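You operate a simulated robot arm through the tools that you are given. There is no shell and no other tool.

You are at the controls of a simulated robot arm. One attempt, no reset.

Task
Gauge all three pistons and put the worn one in the red tray.
Fine: worn is under MIN; the good ones stay on their rings; park the gauge head at the rail's end beyond ring 1.

The check looks at the end state, three seconds after you hand in, the way a careful person would. Anything else that was tipped, shoved, dropped, spilled or broken makes it a failure.

Robot
A 6-joint arm with a two-finger gripper, fixed in place. Base frame: the origin is on the floor under the middle of its stand, x ahead of it, y to its left, z up. Units: mm, rad, N and s.
It reaches about 1038 mm from its shoulder. Its first joint turns from -2.897 to 2.897 rad. Payload 1.71 kg.
The TCP is the grasp point between the finger pads, 20 mm short of the fingertips. In the tool frame z runs along the fingers and y along their closing line. The gripper opens to 96 mm; its body begins 113 mm behind the TCP.
Orientation is that of the tool frame in the base frame, as [roll, pitch, yaw] about the fixed x, y, z axes, in that order (R = Rz(yaw) Ry(pitch) Rx(roll)). With the fingers straight down and closing along the base's y, the tool's x points along the base's -x, its y along +y and its z along -z.

Tools
- The arm moves only by the tool drive_tool. Its argument "moves" is a list of rows, each an object of numbers (a shift or turn left out is 0, a gripper value left out holds the last): "dx", "dy", "dz": the shift along the tool's x, y, z in units of 50 mm (1.0 is 50 mm); "ax", "ay", "az": the turn, a rotation vector about the tool's x, y, z in units of 8 degrees (1.0 is 8 degrees); "claw": the gripper command, from -1 (fully open) to 1 (shut), values between in proportion. In form: [{"dx": .., "dy": .., "dz": .., "ax": .., "ay": .., "az": .., "claw": ..}, ...]. A call has 1 to 20 rows; each row shifts and turns the commanded pose from where the row before left it, along the tool's axes as they then stand. A call with a number of a shift or a turn outside -1 to 1 is refused whole. Each row takes 0.2 s and may step no farther than 50 mm and 0.15 rad from the row before; otherwise, or with a gripper value out of range, the whole call is refused. A pose out of reach is approached as far as the arm can. The call stops where the force on the tool passes 90 N (or 10 N more than at its start, if that is more) or the arm is blocked; 0.2 s more then pass. Each finger travels about 45 mm/s and halts on what it meets, pressing with about 33 N; the grip force reading is that of the motor and also rises with nothing between the fingers. The clock runs only during rows and for 0.2 s after the last one: add rows that do not move to give the fingers time. It gives the time, the measured TCP pose, the force on the tool (base axes), the opening and the grip force at its end, in the units of the frame above (readings bear some noise), with the torque about the TCP (base axes, N m) and any sound that the robot's microphone picked up.
- Cameras (640 x 400 px; columns grow to the right, rows downward): "scene" is fixed at [44.2, 497, 1421.3]; the picture's right is [-0.88, -0.47, 0.00], its down [-0.17, 0.32, -0.93] and it looks along [0.44, -0.82, -0.36] (base axes); focal length 367 px, centre (320, 200). "wrist" rides on the gripper at [66, 14, -145] in the tool frame; the picture's right is [-0.21, 0.98, 0.00], its down [-0.88, -0.18, -0.44] and it looks along [-0.43, -0.09, 0.90] (tool axes); focal length 275 px, centre (320, 200). There is no depth. A picture from a camera that has moved, and an enlarged one, comes with that camera's place and axes in the base frame and with its lens. The place of the scene camera against the robot may be out by one fixed shift of up to 12 mm in any direction.
- camera(camera): a new picture of that camera. It takes no simulated time.
- raise_lower(by): moves the trunk up (or, below 0, down) by that many mm; the arm rides with it, the base frame stays. It gives what a move gives, with no picture.
- inspect(camera, box): a new picture of the part [left, top, right, bottom] of that camera's present view, enlarged. It takes no simulated time.
- job_done(): hands the job in; it is judged then, once.

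Places have to be worked out from the pictures, the camera data and where the tool is seen. Open the gripper and draw the arm clear of the work before you hand the job in, unless the task says otherwise.

The tools are called after "Request:" as name(argument=value, ...) on one line, values as JSON. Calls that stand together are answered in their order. drive_tool: Moves the arm, as the interface text tells. Its arguments: {"type":"object","properties":{"moves":{"type":"array","items":{"type":"object","properties":{"dx":{"type":"number"},"dy":{"type":"number"},"dz":{"type":"number"},"ax":{"type":"number"},"ay":{"type":"number"},"az":{"type":"number"},"claw":{"type":"number"}}}}},"required":["moves"]} The other tools are called the same way: raise_lower (by) moves the trunk up or down; camera (camera) takes a picture; inspect (camera, box) takes an enlarged picture of a part of a camera's view; job_done () hands the job in.

At the start:

```text
time: 0.0
ee_pos: [521.3, -194.2, 1195.5]
ee_rot: [-3.141, 0.0, 3.141]
force: [0.4, -1.3, -0.2]
ft_torque: [0.0, 0.01, 0.01]
width: 95.9
grasp_force: 0.1
trunk travel left (down, up): [-175.0, 215.0]
```

scene: 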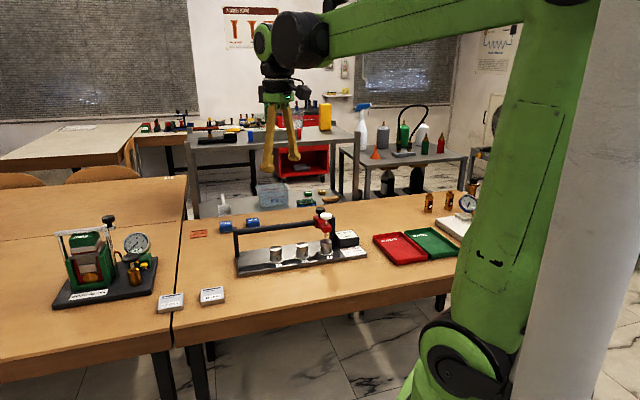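
wrist: 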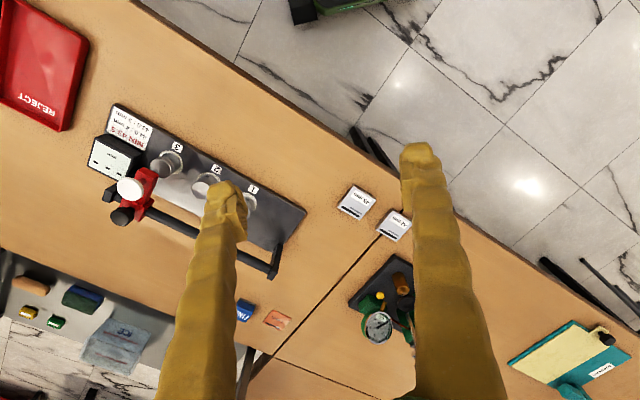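

I'll start by enlarging the views of the gauge fixture to see how it works.

Request:
inspect(camera="scene", box=[220, 190, 380, 290])

Request:
inspect(camera="wrist", box=[70, 90, 310, 290])

Request:
inspect(camera="scene", box=[360, 180, 500, 270])

```text
4.00 times, centred on (300, 240) of scene
camera zoom: at [44.2, 497.0, 1421.3], right [-0.88, -0.47, 0.0], down [-0.17, 0.32, -0.93], along [0.44, -0.82, -0.36], focal length 1467 px, centre (400, 40)
```

zoom: 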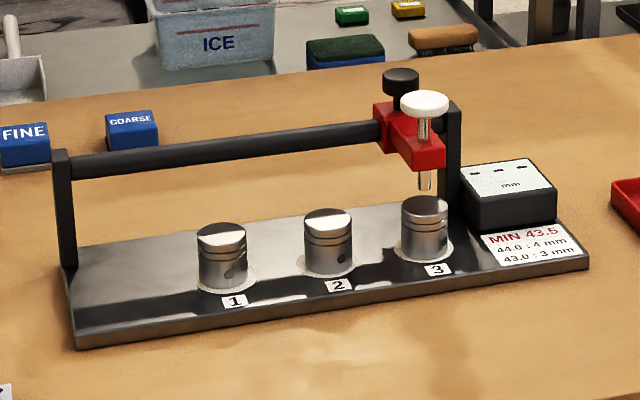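

```text
2.00 times, centred on (190, 190) of wrist
camera zoom: at [456.8, -179.4, 1339.9], right [0.21, 0.98, 0.0], down [0.88, -0.18, 0.44], along [0.43, -0.09, -0.9], focal length 551 px, centre (580, 220)
```

zoom: 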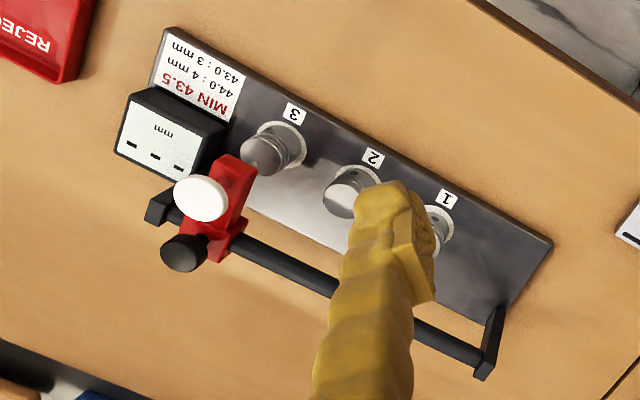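

```text
4.44 times, centred on (430, 225) of scene
camera zoom: at [44.2, 497.0, 1421.3], right [-0.88, -0.47, 0.0], down [-0.17, 0.32, -0.93], along [0.44, -0.82, -0.36], focal length 1630 px, centre (-169, 89)
```

zoom: 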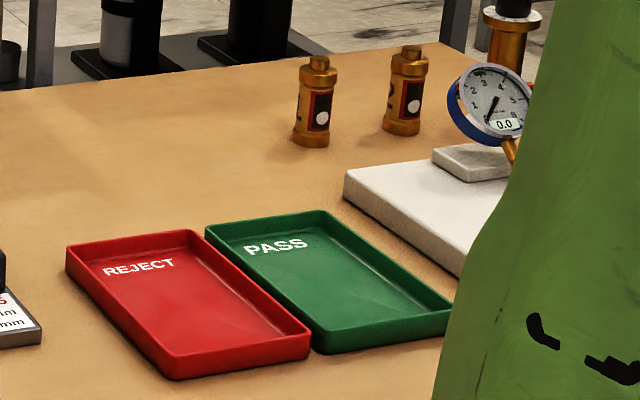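

The fixture sits at roughly (613, -445), with piston tops near z≈834, and its rail runs diagonally along about (0.72, 0.69). I'll move above it, staying high, and turn the gripper so its closing line runs along the rail for a closer look.

Request:
drive_tool(moves=[{"dx": -0.263, "dy": -0.787, "dz": 0.383, "claw": -1}, {"dx": -0.263, "dy": -0.787, "dz": 0.383}, {"dx": -0.263, "dy": -0.787, "dz": 0.383}, {"dx": -0.263, "dy": -0.787, "dz": 0.383}, {"dx": -0.263, "dy": -0.787, "dz": 0.383}, {"dx": -0.263, "dy": -0.787, "dz": 0.383}, {"az": 0.958}, {"az": 0.958}, {"az": 0.958}, {"az": 0.958}, {"az": 0.958}, {"az": 0.958}, {}, {}])

Request:
camera(camera="wrist")

Request:
camera(camera="scene")

```text
time: 3.0
ee_pos: [585.3, -429.9, 1087.9]
ee_rot: [3.131, 0.011, 2.34]
force: [-0.5, 0.9, -0.8]
ft_torque: [-0.02, 0.0, -0.02]
width: 95.8
grasp_force: 0.1
trunk travel left (down, up): [-175.0, 215.0]
```

```text
taken
camera wrist: at [548.2, -372.9, 1233.4], right [0.85, 0.53, 0.01], down [0.47, -0.76, 0.45], along [0.25, -0.38, -0.89], focal length 275 px, centre (320, 200)
```

wrist: 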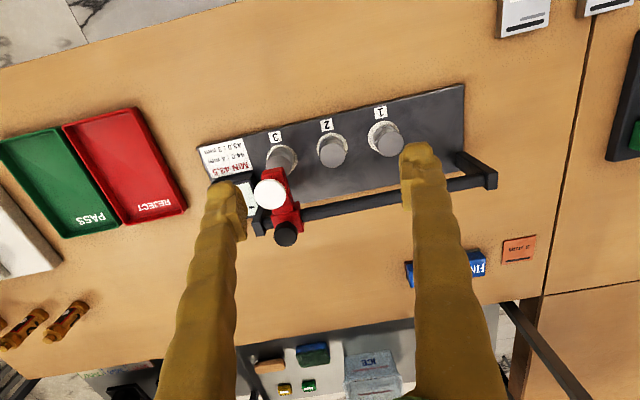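

```text
taken
```

scene: 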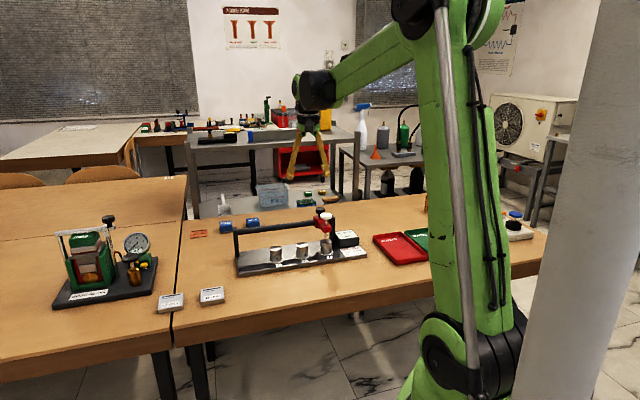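

The measured pose is about 15 mm short in x of what I commanded. I'll wait to see whether it settles, and take an enlarged look at the fixture.

Request:
drive_tool(moves=[{}, {}, {}])

Request:
inspect(camera="wrist", box=[180, 80, 340, 180])

Request:
inspect(camera="wrist", box=[180, 70, 500, 270])

```text
time: 3.8
ee_pos: [585.8, -431.2, 1087.6]
ee_rot: [3.13, 0.011, 2.34]
force: [0.1, 0.3, 0.1]
ft_torque: [0.0, -0.02, 0.01]
width: 96.1
grasp_force: 0.1
trunk travel left (down, up): [-175.0, 215.0]
```

```text
4.00 times, centred on (260, 130) of wrist
camera zoom: at [548.2, -372.9, 1233.4], right [0.85, 0.53, 0.01], down [0.47, -0.76, 0.45], along [0.25, -0.38, -0.89], focal length 1101 px, centre (560, 480)
```

zoom: 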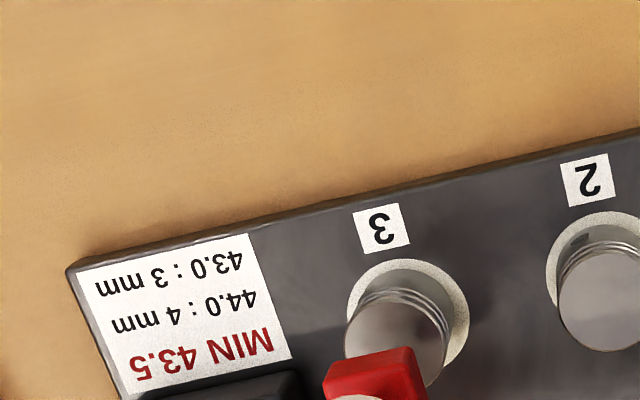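

```text
2.00 times, centred on (340, 170) of wrist
camera zoom: at [548.2, -372.9, 1233.4], right [0.85, 0.53, 0.01], down [0.47, -0.76, 0.45], along [0.25, -0.38, -0.89], focal length 551 px, centre (280, 260)
```

zoom: 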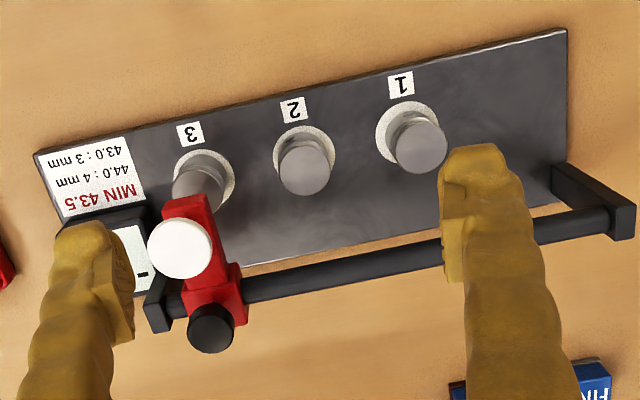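

The enlarged views put the plate at z≈770, with labels 3, 2 and 1 near (550,-508), (613,-447) and (677,-382), about 90 mm apart at 45°. Next I'll zoom in on the head and the display box.

Request:
inspect(camera="scene", box=[308, 200, 372, 265])

Request:
inspect(camera="scene", box=[332, 225, 364, 245])

Request:
inspect(camera="wrist", box=[220, 160, 320, 250])

```text
6.15 times, centred on (340, 232) of scene
camera zoom: at [44.2, 497.0, 1421.3], right [-0.88, -0.47, 0.0], down [-0.17, 0.32, -0.93], along [0.44, -0.82, -0.36], focal length 2257 px, centre (197, 0)
```

zoom: 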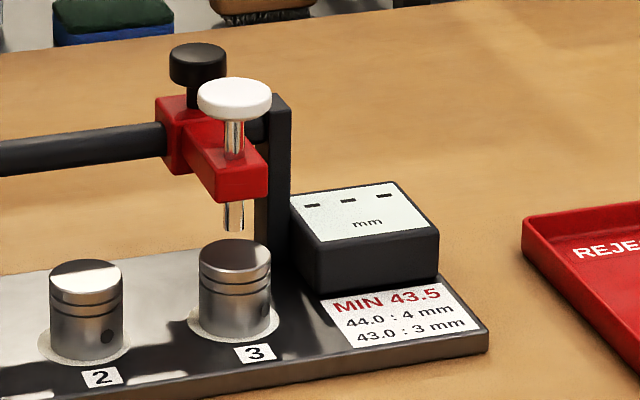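

```text
16.00 times, centred on (348, 235) of scene
camera zoom: at [44.2, 497.0, 1421.3], right [-0.88, -0.47, 0.0], down [-0.17, 0.32, -0.93], along [0.44, -0.82, -0.36], focal length 5868 px, centre (-128, -360)
```

zoom: 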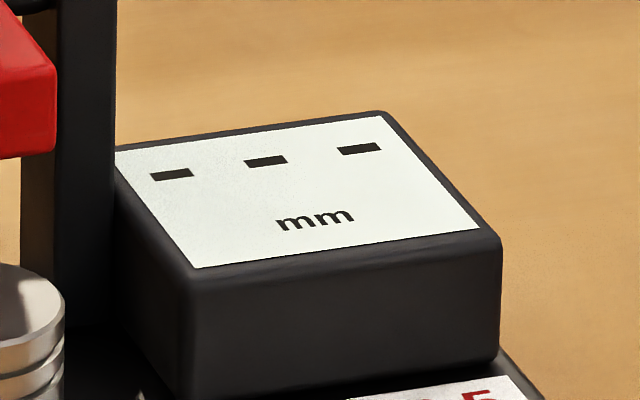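

```text
4.44 times, centred on (270, 205) of wrist
camera zoom: at [548.2, -372.9, 1233.4], right [0.85, 0.53, 0.01], down [0.47, -0.76, 0.45], along [0.25, -0.38, -0.89], focal length 1224 px, centre (542, 178)
```

zoom: 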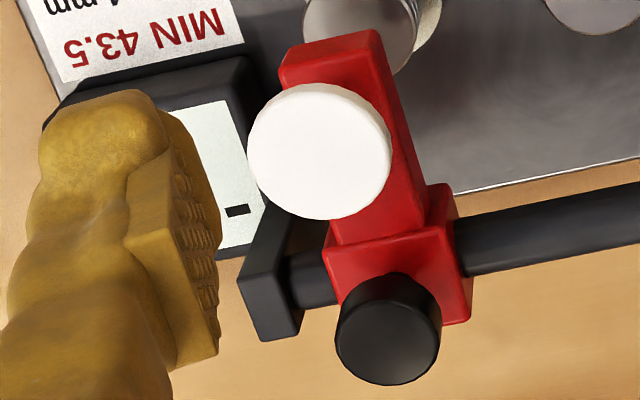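

The head seems to be already parked over ring 3. The white plunger knob is about 42 mm across, with its top near (579,-543,906), and the black knob sits about 67 mm behind it at a similar height. I'll move above the white knob with the gripper open and check alignment.

Request:
drive_tool(moves=[{"dx": -0.378, "dy": -0.415, "dz": 0.44}, {"dx": -0.378, "dy": -0.415, "dz": 0.44}, {"dx": -0.378, "dy": -0.415, "dz": 0.44}, {"dx": -0.378, "dy": -0.415, "dz": 0.44}, {}, {}, {}])

Request:
camera(camera="wrist")

Request:
inspect(camera="scene", box=[260, 150, 388, 270])

```text
time: 5.4
ee_pos: [580.4, -543.0, 1002.0]
ee_rot: [3.131, 0.011, 2.341]
force: [-0.5, -0.5, -0.8]
ft_torque: [-0.01, -0.03, -0.02]
width: 96.1
grasp_force: 0.1
trunk travel left (down, up): [-175.0, 215.0]
```

```text
taken
camera wrist: at [542.8, -484.6, 1147.2], right [0.85, 0.53, 0.01], down [0.47, -0.76, 0.45], along [0.25, -0.38, -0.89], focal length 275 px, centre (320, 200)
```

wrist: 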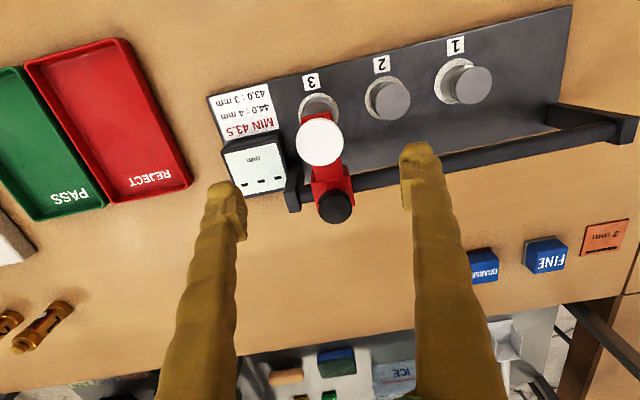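

```text
3.33 times, centred on (324, 210) of scene
camera zoom: at [44.2, 497.0, 1421.3], right [-0.88, -0.47, 0.0], down [-0.17, 0.32, -0.93], along [0.44, -0.82, -0.36], focal length 1222 px, centre (307, 167)
```

zoom: 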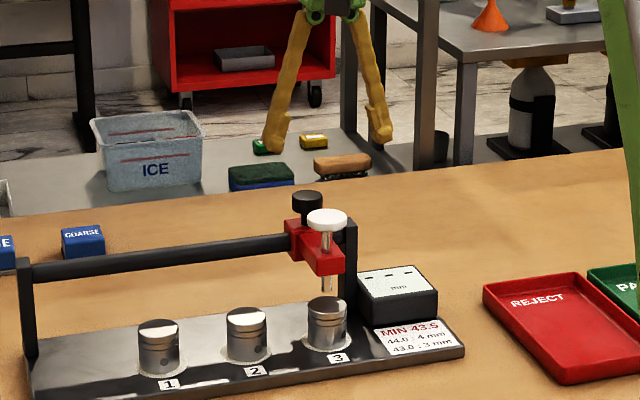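

The relative move was accurate. I'll zoom in on the knob, the display and the orange card on the table to make sure I read the legend correctly.

Request:
inspect(camera="wrist", box=[200, 60, 400, 240])

Request:
inspect(camera="wrist", box=[560, 205, 640, 265])

Request:
inspect(camera="wrist", box=[210, 80, 300, 200])

```text
2.22 times, centred on (300, 150) of wrist
camera zoom: at [542.8, -484.6, 1147.2], right [0.85, 0.53, 0.01], down [0.47, -0.76, 0.45], along [0.25, -0.38, -0.89], focal length 612 px, centre (364, 311)
```

zoom: 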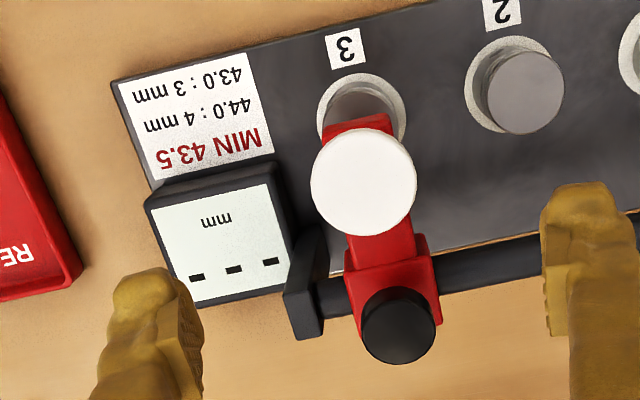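

```text
6.67 times, centred on (600, 235) of wrist
camera zoom: at [542.8, -484.6, 1147.2], right [0.85, 0.53, 0.01], down [0.47, -0.76, 0.45], along [0.25, -0.38, -0.89], focal length 1835 px, centre (-1547, -33)
```

zoom: 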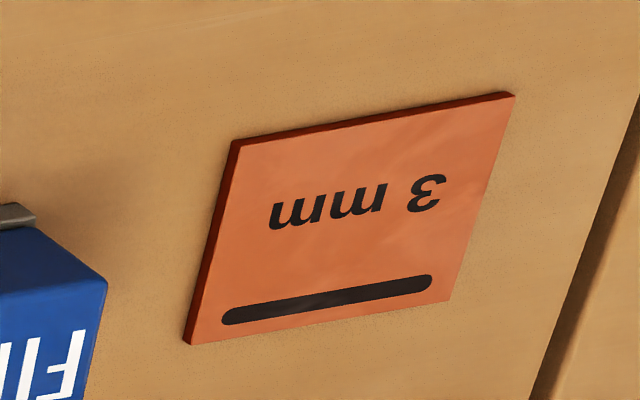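

```text
3.33 times, centred on (255, 140) of wrist
camera zoom: at [542.8, -484.6, 1147.2], right [0.85, 0.53, 0.01], down [0.47, -0.76, 0.45], along [0.25, -0.38, -0.89], focal length 918 px, centre (537, 400)
```

zoom: 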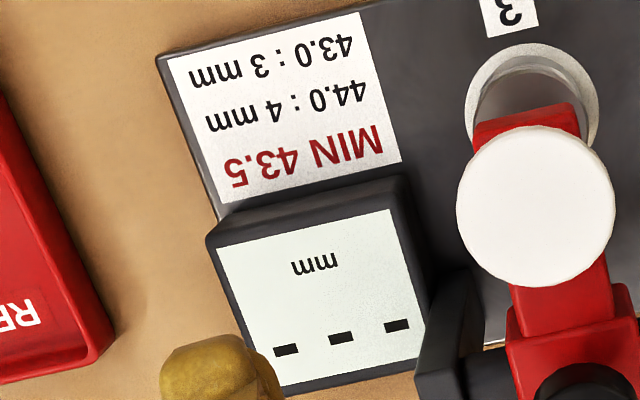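

The triangulated knob centre is about (578.5,-537), with its top near z≈912 and about 10 mm thick. I'll descend with the open fingers straddling the knob, stopping partway to check.

Request:
drive_tool(moves=[{"dx": 0.056, "dy": 0.028, "dz": 0.5}, {"dx": 0.056, "dy": 0.028, "dz": 0.5}, {}, {}])

Request:
inspect(camera="wrist", box=[200, 60, 480, 240])

Request:
inspect(camera="scene", box=[280, 170, 380, 260])

```text
time: 6.4
ee_pos: [578.2, -536.6, 949.5]
ee_rot: [3.131, 0.011, 2.341]
force: [0.4, -1.3, 0.4]
ft_torque: [0.02, -0.01, -0.03]
width: 96.1
grasp_force: 0.1
trunk travel left (down, up): [-175.0, 215.0]
```

```text
2.22 times, centred on (340, 150) of wrist
camera zoom: at [541.7, -479.3, 1095.4], right [0.85, 0.53, 0.01], down [0.47, -0.76, 0.45], along [0.25, -0.38, -0.89], focal length 612 px, centre (276, 311)
```

zoom: 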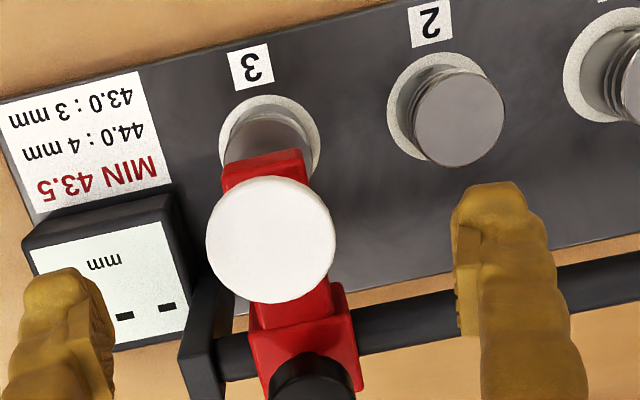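

```text
4.44 times, centred on (330, 215) of scene
camera zoom: at [44.2, 497.0, 1421.3], right [-0.88, -0.47, 0.0], down [-0.17, 0.32, -0.93], along [0.44, -0.82, -0.36], focal length 1630 px, centre (276, 133)
```

zoom: 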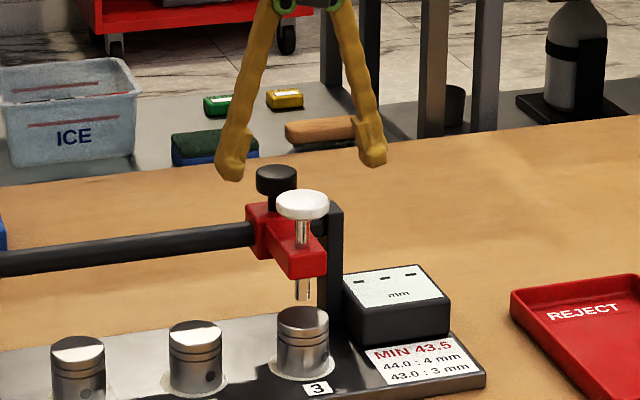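

The knob is centred under the gripper to within a few mm. I'll descend the last 39 mm and close on the knob.

Request:
drive_tool(moves=[{"dz": 0.4}, {"dz": 0.39}, {}, {}])

Request:
inspect(camera="scene", box=[280, 170, 380, 260])

Request:
camera(camera="wrist")

```text
time: 7.4
ee_pos: [578.5, -537.2, 910.1]
ee_rot: [3.13, 0.012, 2.342]
force: [0.0, -0.9, -0.3]
ft_torque: [0.03, -0.01, 0.0]
width: 96.0
grasp_force: 0.0
trunk travel left (down, up): [-175.0, 215.0]
```

```text
4.44 times, centred on (330, 215) of scene
camera zoom: at [44.2, 497.0, 1421.3], right [-0.88, -0.47, 0.0], down [-0.17, 0.32, -0.93], along [0.44, -0.82, -0.36], focal length 1630 px, centre (276, 133)
```

zoom: 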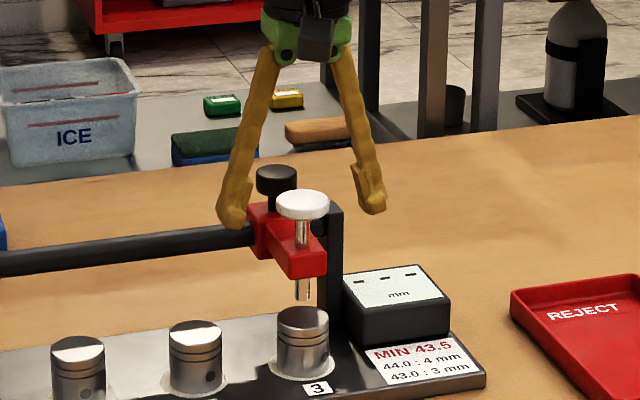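

```text
taken
camera wrist: at [541.1, -479.3, 1055.7], right [0.85, 0.53, 0.01], down [0.47, -0.76, 0.45], along [0.25, -0.38, -0.89], focal length 275 px, centre (320, 200)
```

wrist: 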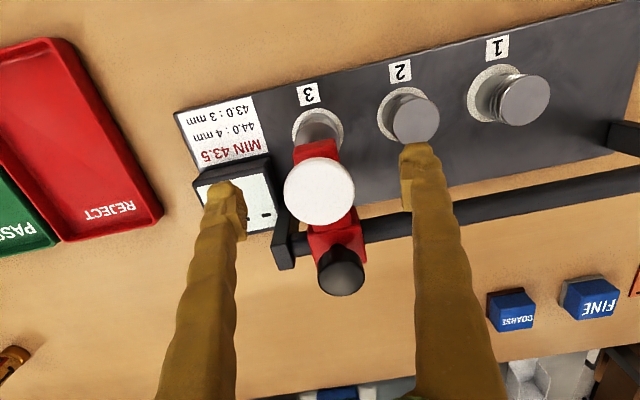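

The fingertips straddle the knob at about the right height. I'll close on it gently now.

Request:
drive_tool(moves=[{"claw": 1}, {}, {}, {}, {}, {}])

Request:
inspect(camera="scene", box=[280, 170, 380, 260])

Request:
camera(camera="wrist")

```text
time: 8.8
ee_pos: [578.5, -537.8, 911.7]
ee_rot: [3.131, 0.011, 2.34]
force: [-1.1, -0.3, 0.2]
ft_torque: [0.0, -0.01, -0.03]
width: 38.1
grasp_force: 35.5
trunk travel left (down, up): [-175.0, 215.0]
```

```text
4.44 times, centred on (330, 215) of scene
camera zoom: at [44.2, 497.0, 1421.3], right [-0.88, -0.47, 0.0], down [-0.17, 0.32, -0.93], along [0.44, -0.82, -0.36], focal length 1630 px, centre (276, 133)
```

zoom: 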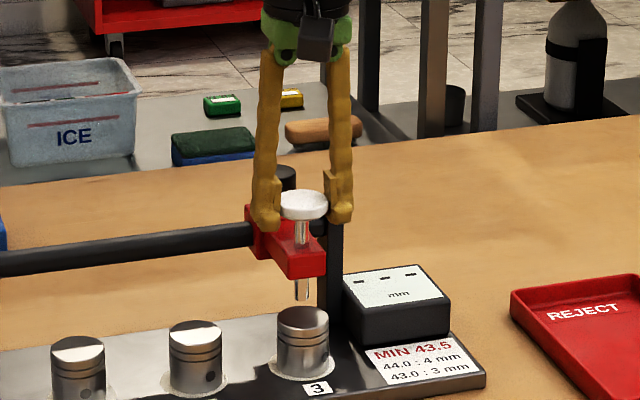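

```text
taken
camera wrist: at [541.0, -479.4, 1055.8], right [0.85, 0.53, 0.01], down [0.47, -0.76, 0.45], along [0.25, -0.38, -0.89], focal length 275 px, centre (320, 200)
```

wrist: 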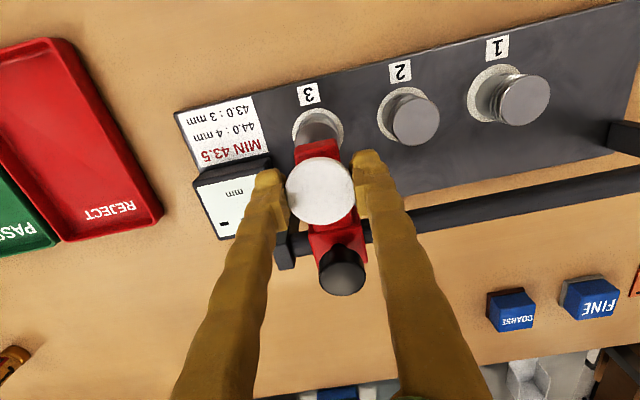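

I have the knob at 38 mm width. I'll press down 10 mm in small steps and read the force and display.

Request:
drive_tool(moves=[{"dz": 0.05}, {"dz": 0.05}, {"dz": 0.05}, {"dz": 0.05}, {}])

Request:
inspect(camera="scene", box=[300, 195, 370, 260])

```text
time: 10.0
ee_pos: [578.1, -536.1, 901.0]
ee_rot: [3.131, 0.01, 2.34]
force: [-12.7, 7.5, 2.4]
ft_torque: [0.18, 0.19, 0.0]
width: 37.9
grasp_force: 34.8
trunk travel left (down, up): [-175.0, 215.0]
```

```text
6.15 times, centred on (335, 228) of scene
camera zoom: at [44.2, 497.0, 1421.3], right [-0.88, -0.47, 0.0], down [-0.17, 0.32, -0.93], along [0.44, -0.82, -0.36], focal length 2257 px, centre (228, 31)
```

zoom: 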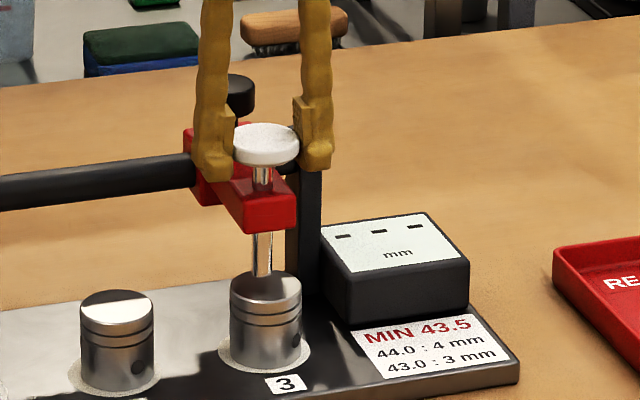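

The plunger moves easily with almost no vertical force, and its tip is close to the piston. I'll continue in 1.5 mm steps until the display responds.

Request:
drive_tool(moves=[{"dz": 0.03, "dx": 0.005}, {"dz": 0.03, "dx": 0.005}, {}])

Request:
inspect(camera="scene", box=[300, 195, 370, 260])

```text
time: 10.8
ee_pos: [580.4, -536.6, 897.5]
ee_rot: [3.132, 0.011, 2.339]
force: [-7.7, 3.7, 2.5]
ft_torque: [-0.02, -0.03, -0.08]
width: 38.0
grasp_force: 34.9
trunk travel left (down, up): [-175.0, 215.0]
```

```text
6.15 times, centred on (335, 228) of scene
camera zoom: at [44.2, 497.0, 1421.3], right [-0.88, -0.47, 0.0], down [-0.17, 0.32, -0.93], along [0.44, -0.82, -0.36], focal length 2257 px, centre (228, 31)
```

zoom: 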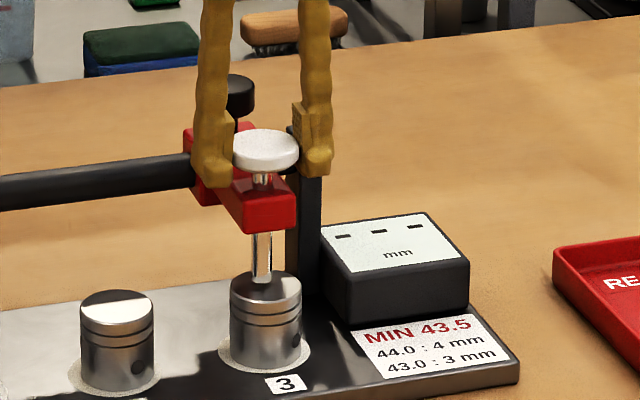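

The tip is about 1–2 mm above the crown centre, so I'll keep pressing in fine steps.

Request:
drive_tool(moves=[{"dz": 0.02, "dx": 0.003}, {"dz": 0.02, "dx": 0.003}, {}])

Request:
inspect(camera="scene", box=[300, 195, 370, 260])

```text
time: 11.6
ee_pos: [579.7, -536.5, 895.2]
ee_rot: [3.13, 0.012, 2.34]
force: [0.2, -3.4, 3.3]
ft_torque: [-0.11, -0.06, -0.03]
width: 38.0
grasp_force: 35.2
trunk travel left (down, up): [-175.0, 215.0]
```

```text
6.15 times, centred on (335, 228) of scene
camera zoom: at [44.2, 497.0, 1421.3], right [-0.88, -0.47, 0.0], down [-0.17, 0.32, -0.93], along [0.44, -0.82, -0.36], focal length 2257 px, centre (228, 31)
```

zoom: 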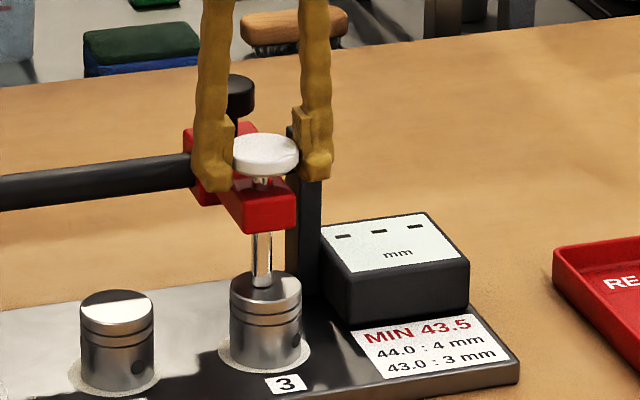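

There's no contact yet (vertical force 3 N). I'll press another 2 mm.

Request:
drive_tool(moves=[{"dz": 0.02}, {"dz": 0.02}, {}])

Request:
inspect(camera="scene", box=[300, 195, 370, 260])

```text
time: 12.4
ee_pos: [577.6, -536.4, 895.5]
ee_rot: [3.13, 0.011, 2.341]
force: [8.5, -12.3, 18.9]
ft_torque: [-0.08, -0.11, -0.02]
width: 38.2
grasp_force: 35.4
trunk travel left (down, up): [-175.0, 215.0]
```

```text
6.15 times, centred on (335, 228) of scene
camera zoom: at [44.2, 497.0, 1421.3], right [-0.88, -0.47, 0.0], down [-0.17, 0.32, -0.93], along [0.44, -0.82, -0.36], focal length 2257 px, centre (228, 31)
```

zoom: 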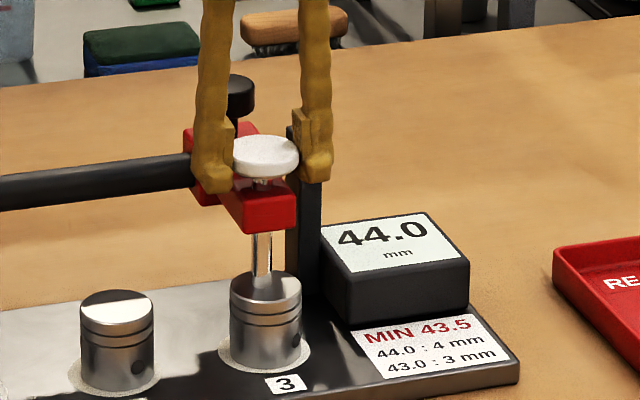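

The display now reads about 44.0 with ~19 N on the piston. I'll confirm with a bigger zoom.

Request:
inspect(camera="scene", box=[332, 225, 364, 245])

Request:
inspect(camera="scene", box=[320, 210, 350, 230])

```text
16.00 times, centred on (348, 235) of scene
camera zoom: at [44.2, 497.0, 1421.3], right [-0.88, -0.47, 0.0], down [-0.17, 0.32, -0.93], along [0.44, -0.82, -0.36], focal length 5868 px, centre (-128, -360)
```

zoom: 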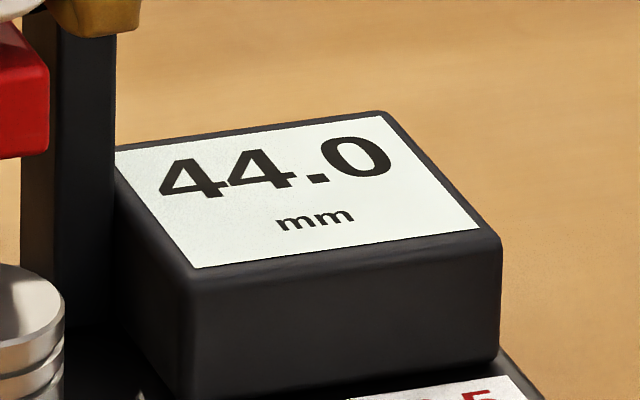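

```text
16.00 times, centred on (335, 220) of scene
camera zoom: at [44.2, 497.0, 1421.3], right [-0.88, -0.47, 0.0], down [-0.17, 0.32, -0.93], along [0.44, -0.82, -0.36], focal length 5868 px, centre (80, -120)
```

zoom: 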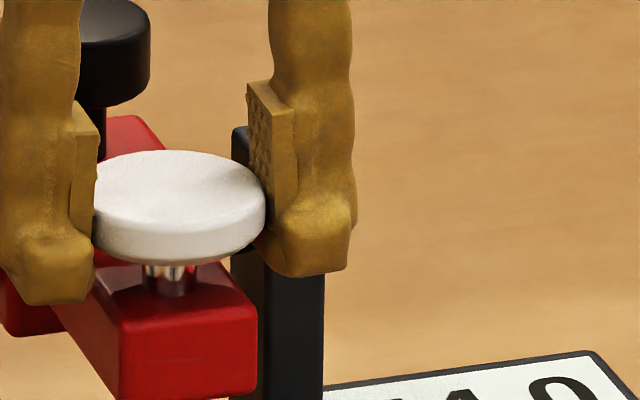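

Ring 3 reads 44.0 (good). I'll raise the plunger back to its original height and check that it clears before sliding.

Request:
drive_tool(moves=[{"dz": -0.08}, {"dz": -0.08}, {"dz": -0.08}, {"dz": -0.08}, {"dz": -0.02}, {}])

Request:
inspect(camera="scene", box=[290, 195, 370, 260])

```text
time: 13.8
ee_pos: [578.1, -536.9, 910.8]
ee_rot: [3.132, 0.011, 2.342]
force: [8.1, -9.6, 0.8]
ft_torque: [-0.06, -0.07, -0.02]
width: 38.1
grasp_force: 34.7
trunk travel left (down, up): [-175.0, 215.0]
```

```text
6.15 times, centred on (330, 228) of scene
camera zoom: at [44.2, 497.0, 1421.3], right [-0.88, -0.47, 0.0], down [-0.17, 0.32, -0.93], along [0.44, -0.82, -0.36], focal length 2257 px, centre (258, 31)
```

zoom: 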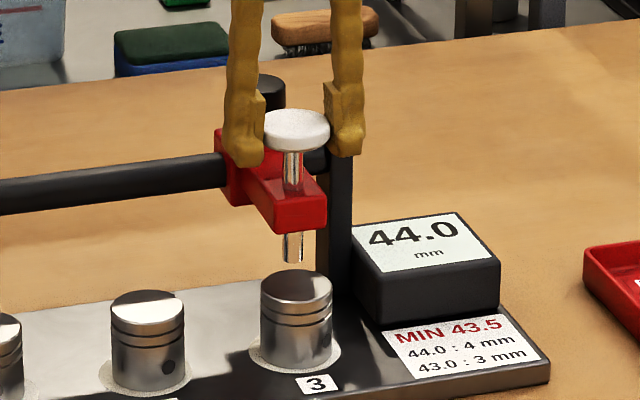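

The plunger is up and clear, and the display holds its last value. I'll remove the small sideways load and start sliding the head toward ring 2, checking force for a lock.

Request:
drive_tool(moves=[{"dx": -0.016}, {"dy": 0.1}, {"dy": 0.1}, {"dy": 0.1}, {}])

Request:
inspect(camera="scene", box=[280, 185, 370, 260])

```text
time: 15.0
ee_pos: [589.4, -527.1, 911.8]
ee_rot: [3.131, 0.008, 2.342]
force: [-10.7, 11.5, -6.4]
ft_torque: [0.18, 0.16, 0.03]
width: 38.0
grasp_force: 34.7
trunk travel left (down, up): [-175.0, 215.0]
```

```text
5.33 times, centred on (325, 222) of scene
camera zoom: at [44.2, 497.0, 1421.3], right [-0.88, -0.47, 0.0], down [-0.17, 0.32, -0.93], along [0.44, -0.82, -0.36], focal length 1956 px, centre (293, 80)
```

zoom: 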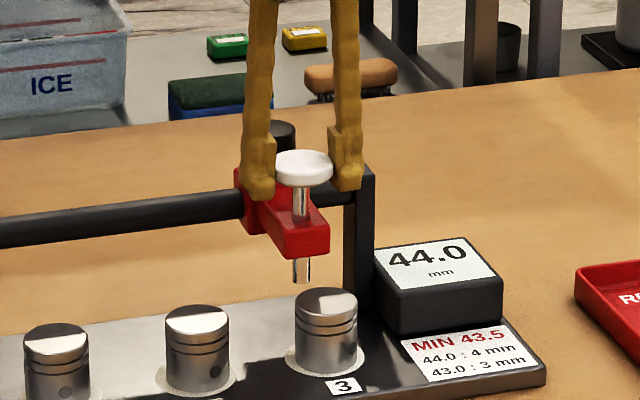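

The head slides freely; it isn't locked. I'm trimming the side load slightly and continuing toward ring 2.

Request:
drive_tool(moves=[{"dx": 0.008, "dz": 0.01}, {"dy": 0.15}, {"dy": 0.15}, {"dy": 0.15}, {"dy": 0.15}, {}])

Request:
inspect(camera="scene", box=[260, 185, 360, 260])

```text
time: 16.4
ee_pos: [611.1, -505.7, 911.2]
ee_rot: [3.131, 0.01, 2.337]
force: [-16.7, 16.5, -0.3]
ft_torque: [0.19, 0.12, -0.03]
width: 38.1
grasp_force: 34.7
trunk travel left (down, up): [-175.0, 215.0]
```

```text
5.33 times, centred on (310, 222) of scene
camera zoom: at [44.2, 497.0, 1421.3], right [-0.88, -0.47, 0.0], down [-0.17, 0.32, -0.93], along [0.44, -0.82, -0.36], focal length 1956 px, centre (373, 80)
```

zoom: 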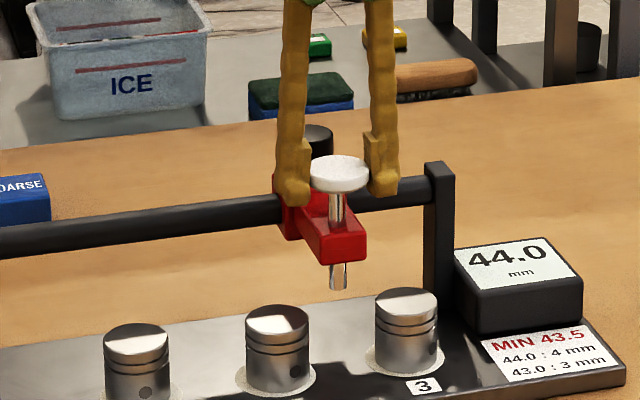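

I'm halfway, with about 23 N of side load, so the rail runs slightly rotated relative to my tool y. I'll correct by 1 mm and follow the rail angle for the next 38 mm.

Request:
drive_tool(moves=[{"dx": 0.02}, {"dy": 0.19, "dx": 0.004}, {"dy": 0.19, "dx": 0.004}, {"dy": 0.19, "dx": 0.004}, {"dy": 0.19, "dx": 0.004}, {}])

Request:
inspect(camera="scene", box=[260, 185, 360, 260])

Request:
camera(camera="wrist")

```text
time: 17.8
ee_pos: [638.4, -477.9, 910.3]
ee_rot: [3.13, 0.01, 2.34]
force: [2.3, 1.0, 2.1]
ft_torque: [-0.04, -0.11, 0.03]
width: 37.9
grasp_force: 35.1
trunk travel left (down, up): [-175.0, 215.0]
```

```text
5.33 times, centred on (310, 222) of scene
camera zoom: at [44.2, 497.0, 1421.3], right [-0.88, -0.47, 0.0], down [-0.17, 0.32, -0.93], along [0.44, -0.82, -0.36], focal length 1956 px, centre (373, 80)
```

zoom: 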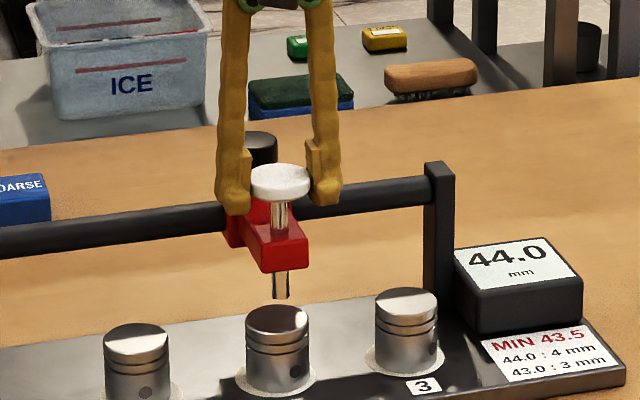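

```text
taken
camera wrist: at [601.0, -419.7, 1055.3], right [0.85, 0.53, 0.01], down [0.47, -0.76, 0.45], along [0.25, -0.38, -0.89], focal length 275 px, centre (320, 200)
```

wrist: 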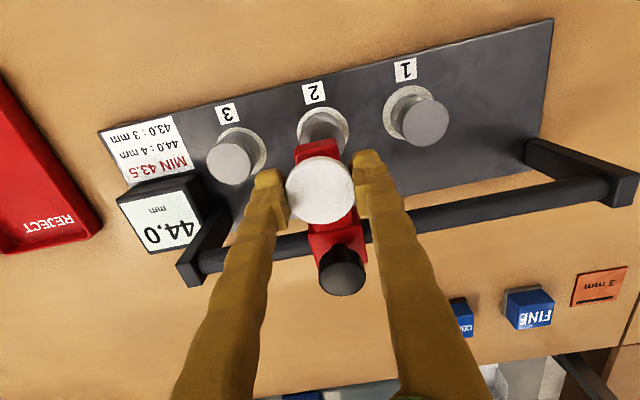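

The side load is gone, and the plunger is about 4 mm short of ring 2's centre. I'll nudge 4 mm further and then press down slowly.

Request:
drive_tool(moves=[{"dy": 0.08, "dx": 0.001}, {}, {"dz": 0.06}, {"dz": 0.06}, {"dz": 0.06}, {"dz": 0.06}, {"dz": 0.03}, {"dz": 0.02}, {"dz": 0.02}, {}])

Request:
inspect(camera="scene", box=[260, 185, 360, 260])

```text
time: 20.0
ee_pos: [640.0, -475.4, 895.5]
ee_rot: [3.131, 0.011, 2.339]
force: [11.1, -8.2, 2.3]
ft_torque: [-0.04, -0.13, -0.01]
width: 37.9
grasp_force: 35.2
trunk travel left (down, up): [-175.0, 215.0]
```

```text
5.33 times, centred on (310, 222) of scene
camera zoom: at [44.2, 497.0, 1421.3], right [-0.88, -0.47, 0.0], down [-0.17, 0.32, -0.93], along [0.44, -0.82, -0.36], focal length 1956 px, centre (373, 80)
```

zoom: 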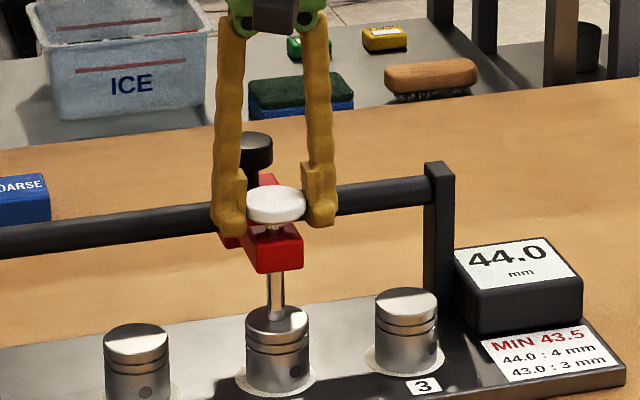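

The plunger is just above piston 2, and the display hasn't updated (vertical force only 2 N). I'll press another 1.5–2 mm.

Request:
drive_tool(moves=[{"dz": 0.015}, {"dz": 0.015}, {}])

Request:
inspect(camera="scene", box=[260, 185, 360, 260])

```text
time: 20.8
ee_pos: [639.9, -475.0, 894.6]
ee_rot: [3.13, 0.009, 2.339]
force: [20.0, -13.7, 22.2]
ft_torque: [-0.06, -0.16, -0.02]
width: 38.2
grasp_force: 35.4
trunk travel left (down, up): [-175.0, 215.0]
```

```text
5.33 times, centred on (310, 222) of scene
camera zoom: at [44.2, 497.0, 1421.3], right [-0.88, -0.47, 0.0], down [-0.17, 0.32, -0.93], along [0.44, -0.82, -0.36], focal length 1956 px, centre (373, 80)
```

zoom: 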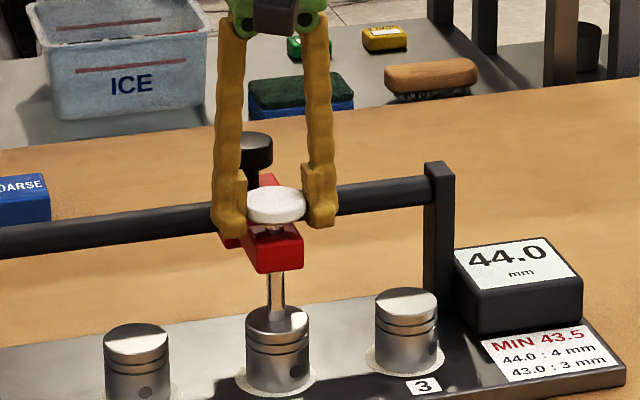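

The vertical force is 22 N, so the plunger is bearing on piston 2. The display shows 44.0, which could be a new reading or the old one held, so I'll zoom in.

Request:
inspect(camera="scene", box=[332, 225, 364, 245])

Request:
inspect(camera="scene", box=[290, 210, 330, 260])

Request:
camera(camera="wrist")

```text
16.00 times, centred on (348, 235) of scene
camera zoom: at [44.2, 497.0, 1421.3], right [-0.88, -0.47, 0.0], down [-0.17, 0.32, -0.93], along [0.44, -0.82, -0.36], focal length 5868 px, centre (-128, -360)
```

zoom: 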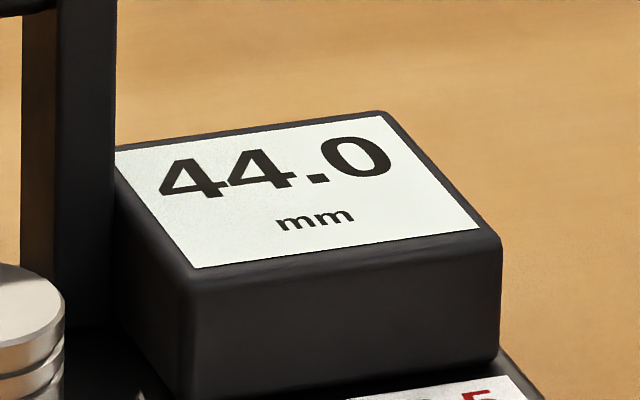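

```text
8.00 times, centred on (310, 235) of scene
camera zoom: at [44.2, 497.0, 1421.3], right [-0.88, -0.47, 0.0], down [-0.17, 0.32, -0.93], along [0.44, -0.82, -0.36], focal length 2934 px, centre (400, -80)
```

zoom: 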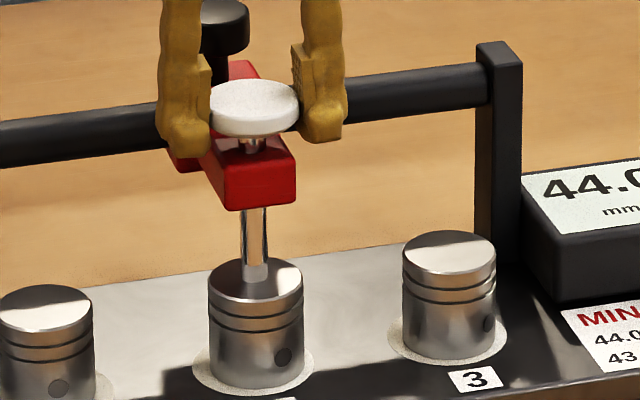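

```text
taken
camera wrist: at [603.0, -417.2, 1039.6], right [0.85, 0.53, 0.01], down [0.47, -0.76, 0.45], along [0.25, -0.38, -0.89], focal length 275 px, centre (320, 200)
```

wrist: 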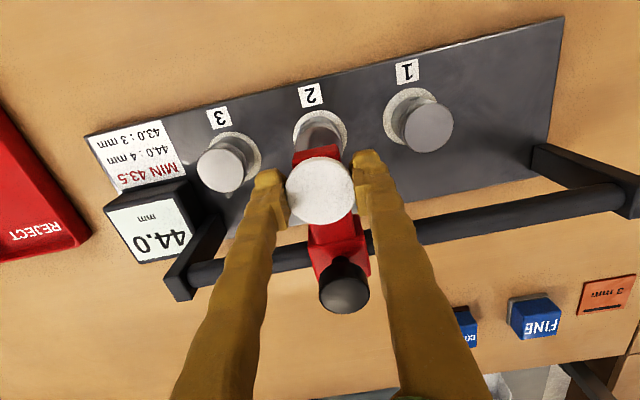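

The plunger looks centred on piston 2's crown. I'll compare the stem gap under the knob with the ring 3 picture at high magnification to check that this is a real contact reading.

Request:
inspect(camera="scene", box=[300, 215, 330, 235])

Request:
inspect(camera="scene", box=[300, 235, 330, 255])

```text
16.00 times, centred on (315, 225) of scene
camera zoom: at [44.2, 497.0, 1421.3], right [-0.88, -0.47, 0.0], down [-0.17, 0.32, -0.93], along [0.44, -0.82, -0.36], focal length 5868 px, centre (400, -200)
```

zoom: 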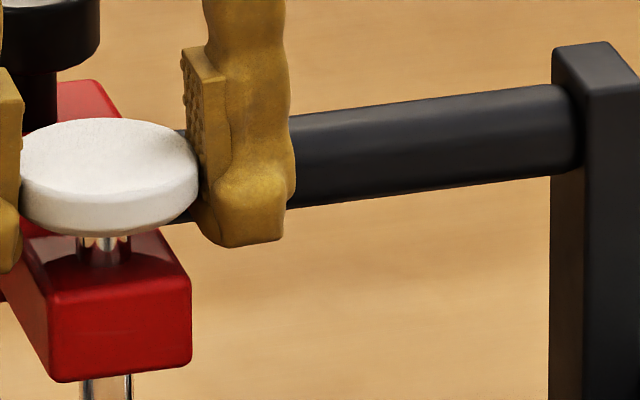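

```text
16.00 times, centred on (315, 245) of scene
camera zoom: at [44.2, 497.0, 1421.3], right [-0.88, -0.47, 0.0], down [-0.17, 0.32, -0.93], along [0.44, -0.82, -0.36], focal length 5868 px, centre (400, -520)
```

zoom: 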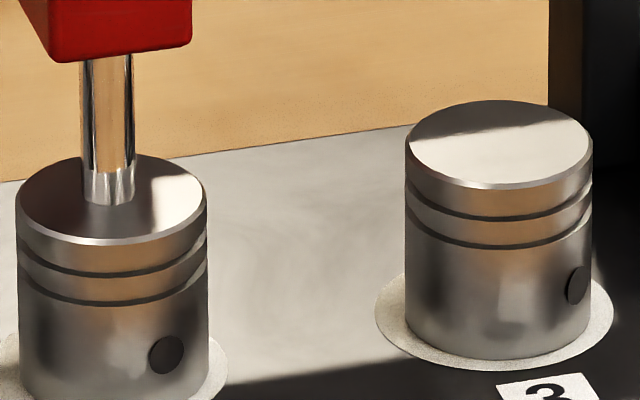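

The tip is visibly on the crown and the gap under the knob matches ring 3, so piston 2 is 44.0. I'll raise the plunger and slide on toward ring 1.

Request:
drive_tool(moves=[{"dz": -0.08}, {"dz": -0.08}, {"dz": -0.08}, {"dz": -0.08}, {"dz": -0.02}, {}, {"dy": 0.15, "dx": 0.002}, {"dy": 0.15, "dx": 0.002}, {"dy": 0.15, "dx": 0.002}, {}])

Request:
inspect(camera="scene", box=[230, 185, 330, 265])

```text
time: 23.0
ee_pos: [656.1, -458.4, 910.3]
ee_rot: [3.132, 0.009, 2.341]
force: [1.0, 0.3, -0.5]
ft_torque: [0.13, 0.12, 0.05]
width: 38.0
grasp_force: 35.7
trunk travel left (down, up): [-175.0, 215.0]
```

```text
5.00 times, centred on (280, 225) of scene
camera zoom: at [44.2, 497.0, 1421.3], right [-0.88, -0.47, 0.0], down [-0.17, 0.32, -0.93], along [0.44, -0.82, -0.36], focal length 1834 px, centre (520, 75)
```

zoom: 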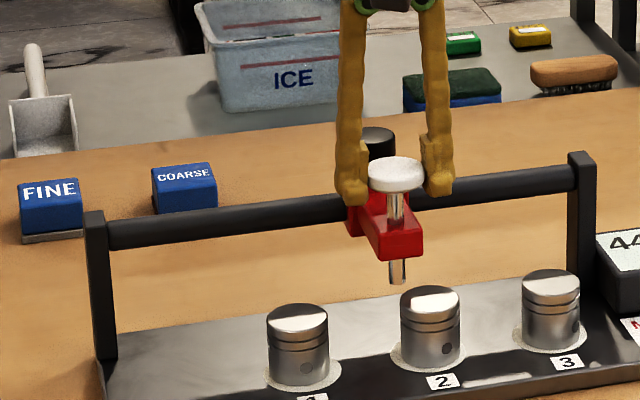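

Forces are near zero and the slide is smooth. I'll continue another 62 mm and check alignment with ring 1.

Request:
drive_tool(moves=[{"dy": 0.2, "dx": 0.003}, {"dy": 0.2, "dx": 0.003}, {"dy": 0.2, "dx": 0.003}, {"dy": 0.2, "dx": 0.003}, {"dy": 0.2, "dx": 0.003}, {"dy": 0.2, "dx": 0.003}, {}, {}])

Request:
inspect(camera="scene", box=[230, 185, 330, 265])

Request:
camera(camera="wrist")

```text
time: 24.8
ee_pos: [698.2, -415.8, 911.5]
ee_rot: [3.132, 0.008, 2.342]
force: [-12.6, 14.3, -11.8]
ft_torque: [0.26, 0.22, -0.04]
width: 37.9
grasp_force: 35.3
trunk travel left (down, up): [-175.0, 215.0]
```

```text
5.00 times, centred on (280, 225) of scene
camera zoom: at [44.2, 497.0, 1421.3], right [-0.88, -0.47, 0.0], down [-0.17, 0.32, -0.93], along [0.44, -0.82, -0.36], focal length 1834 px, centre (520, 75)
```

zoom: 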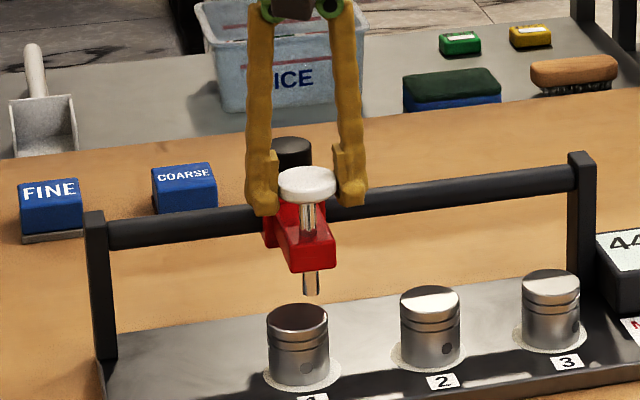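

```text
taken
camera wrist: at [661.6, -358.6, 1056.9], right [0.85, 0.53, 0.01], down [0.47, -0.76, 0.45], along [0.25, -0.38, -0.89], focal length 275 px, centre (320, 200)
```

wrist: 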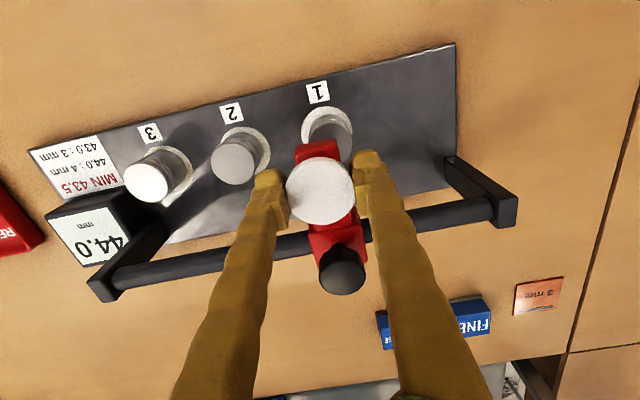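

The tip is about 8 mm short of ring 1. I'll nudge 8 mm with small trims for the side load and upward pull, then check.

Request:
drive_tool(moves=[{"dx": 0.012, "dz": 0.015}, {"dy": 0.08, "dx": 0.002}, {"dy": 0.08, "dx": 0.002}, {}, {}])

Request:
inspect(camera="scene", box=[250, 205, 310, 260])

```text
time: 26.0
ee_pos: [704.1, -411.5, 910.7]
ee_rot: [3.131, 0.009, 2.341]
force: [5.5, -2.5, 1.4]
ft_torque: [-0.14, -0.22, 0.0]
width: 38.1
grasp_force: 35.3
trunk travel left (down, up): [-175.0, 215.0]
```

```text
7.27 times, centred on (280, 232) of scene
camera zoom: at [44.2, 497.0, 1421.3], right [-0.88, -0.47, 0.0], down [-0.17, 0.32, -0.93], along [0.44, -0.82, -0.36], focal length 2667 px, centre (611, -36)
```

zoom: 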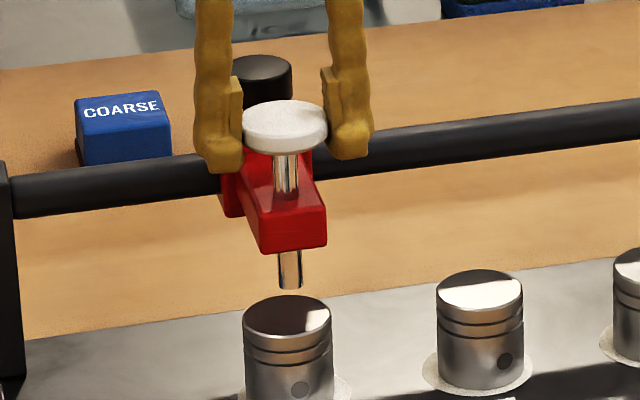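

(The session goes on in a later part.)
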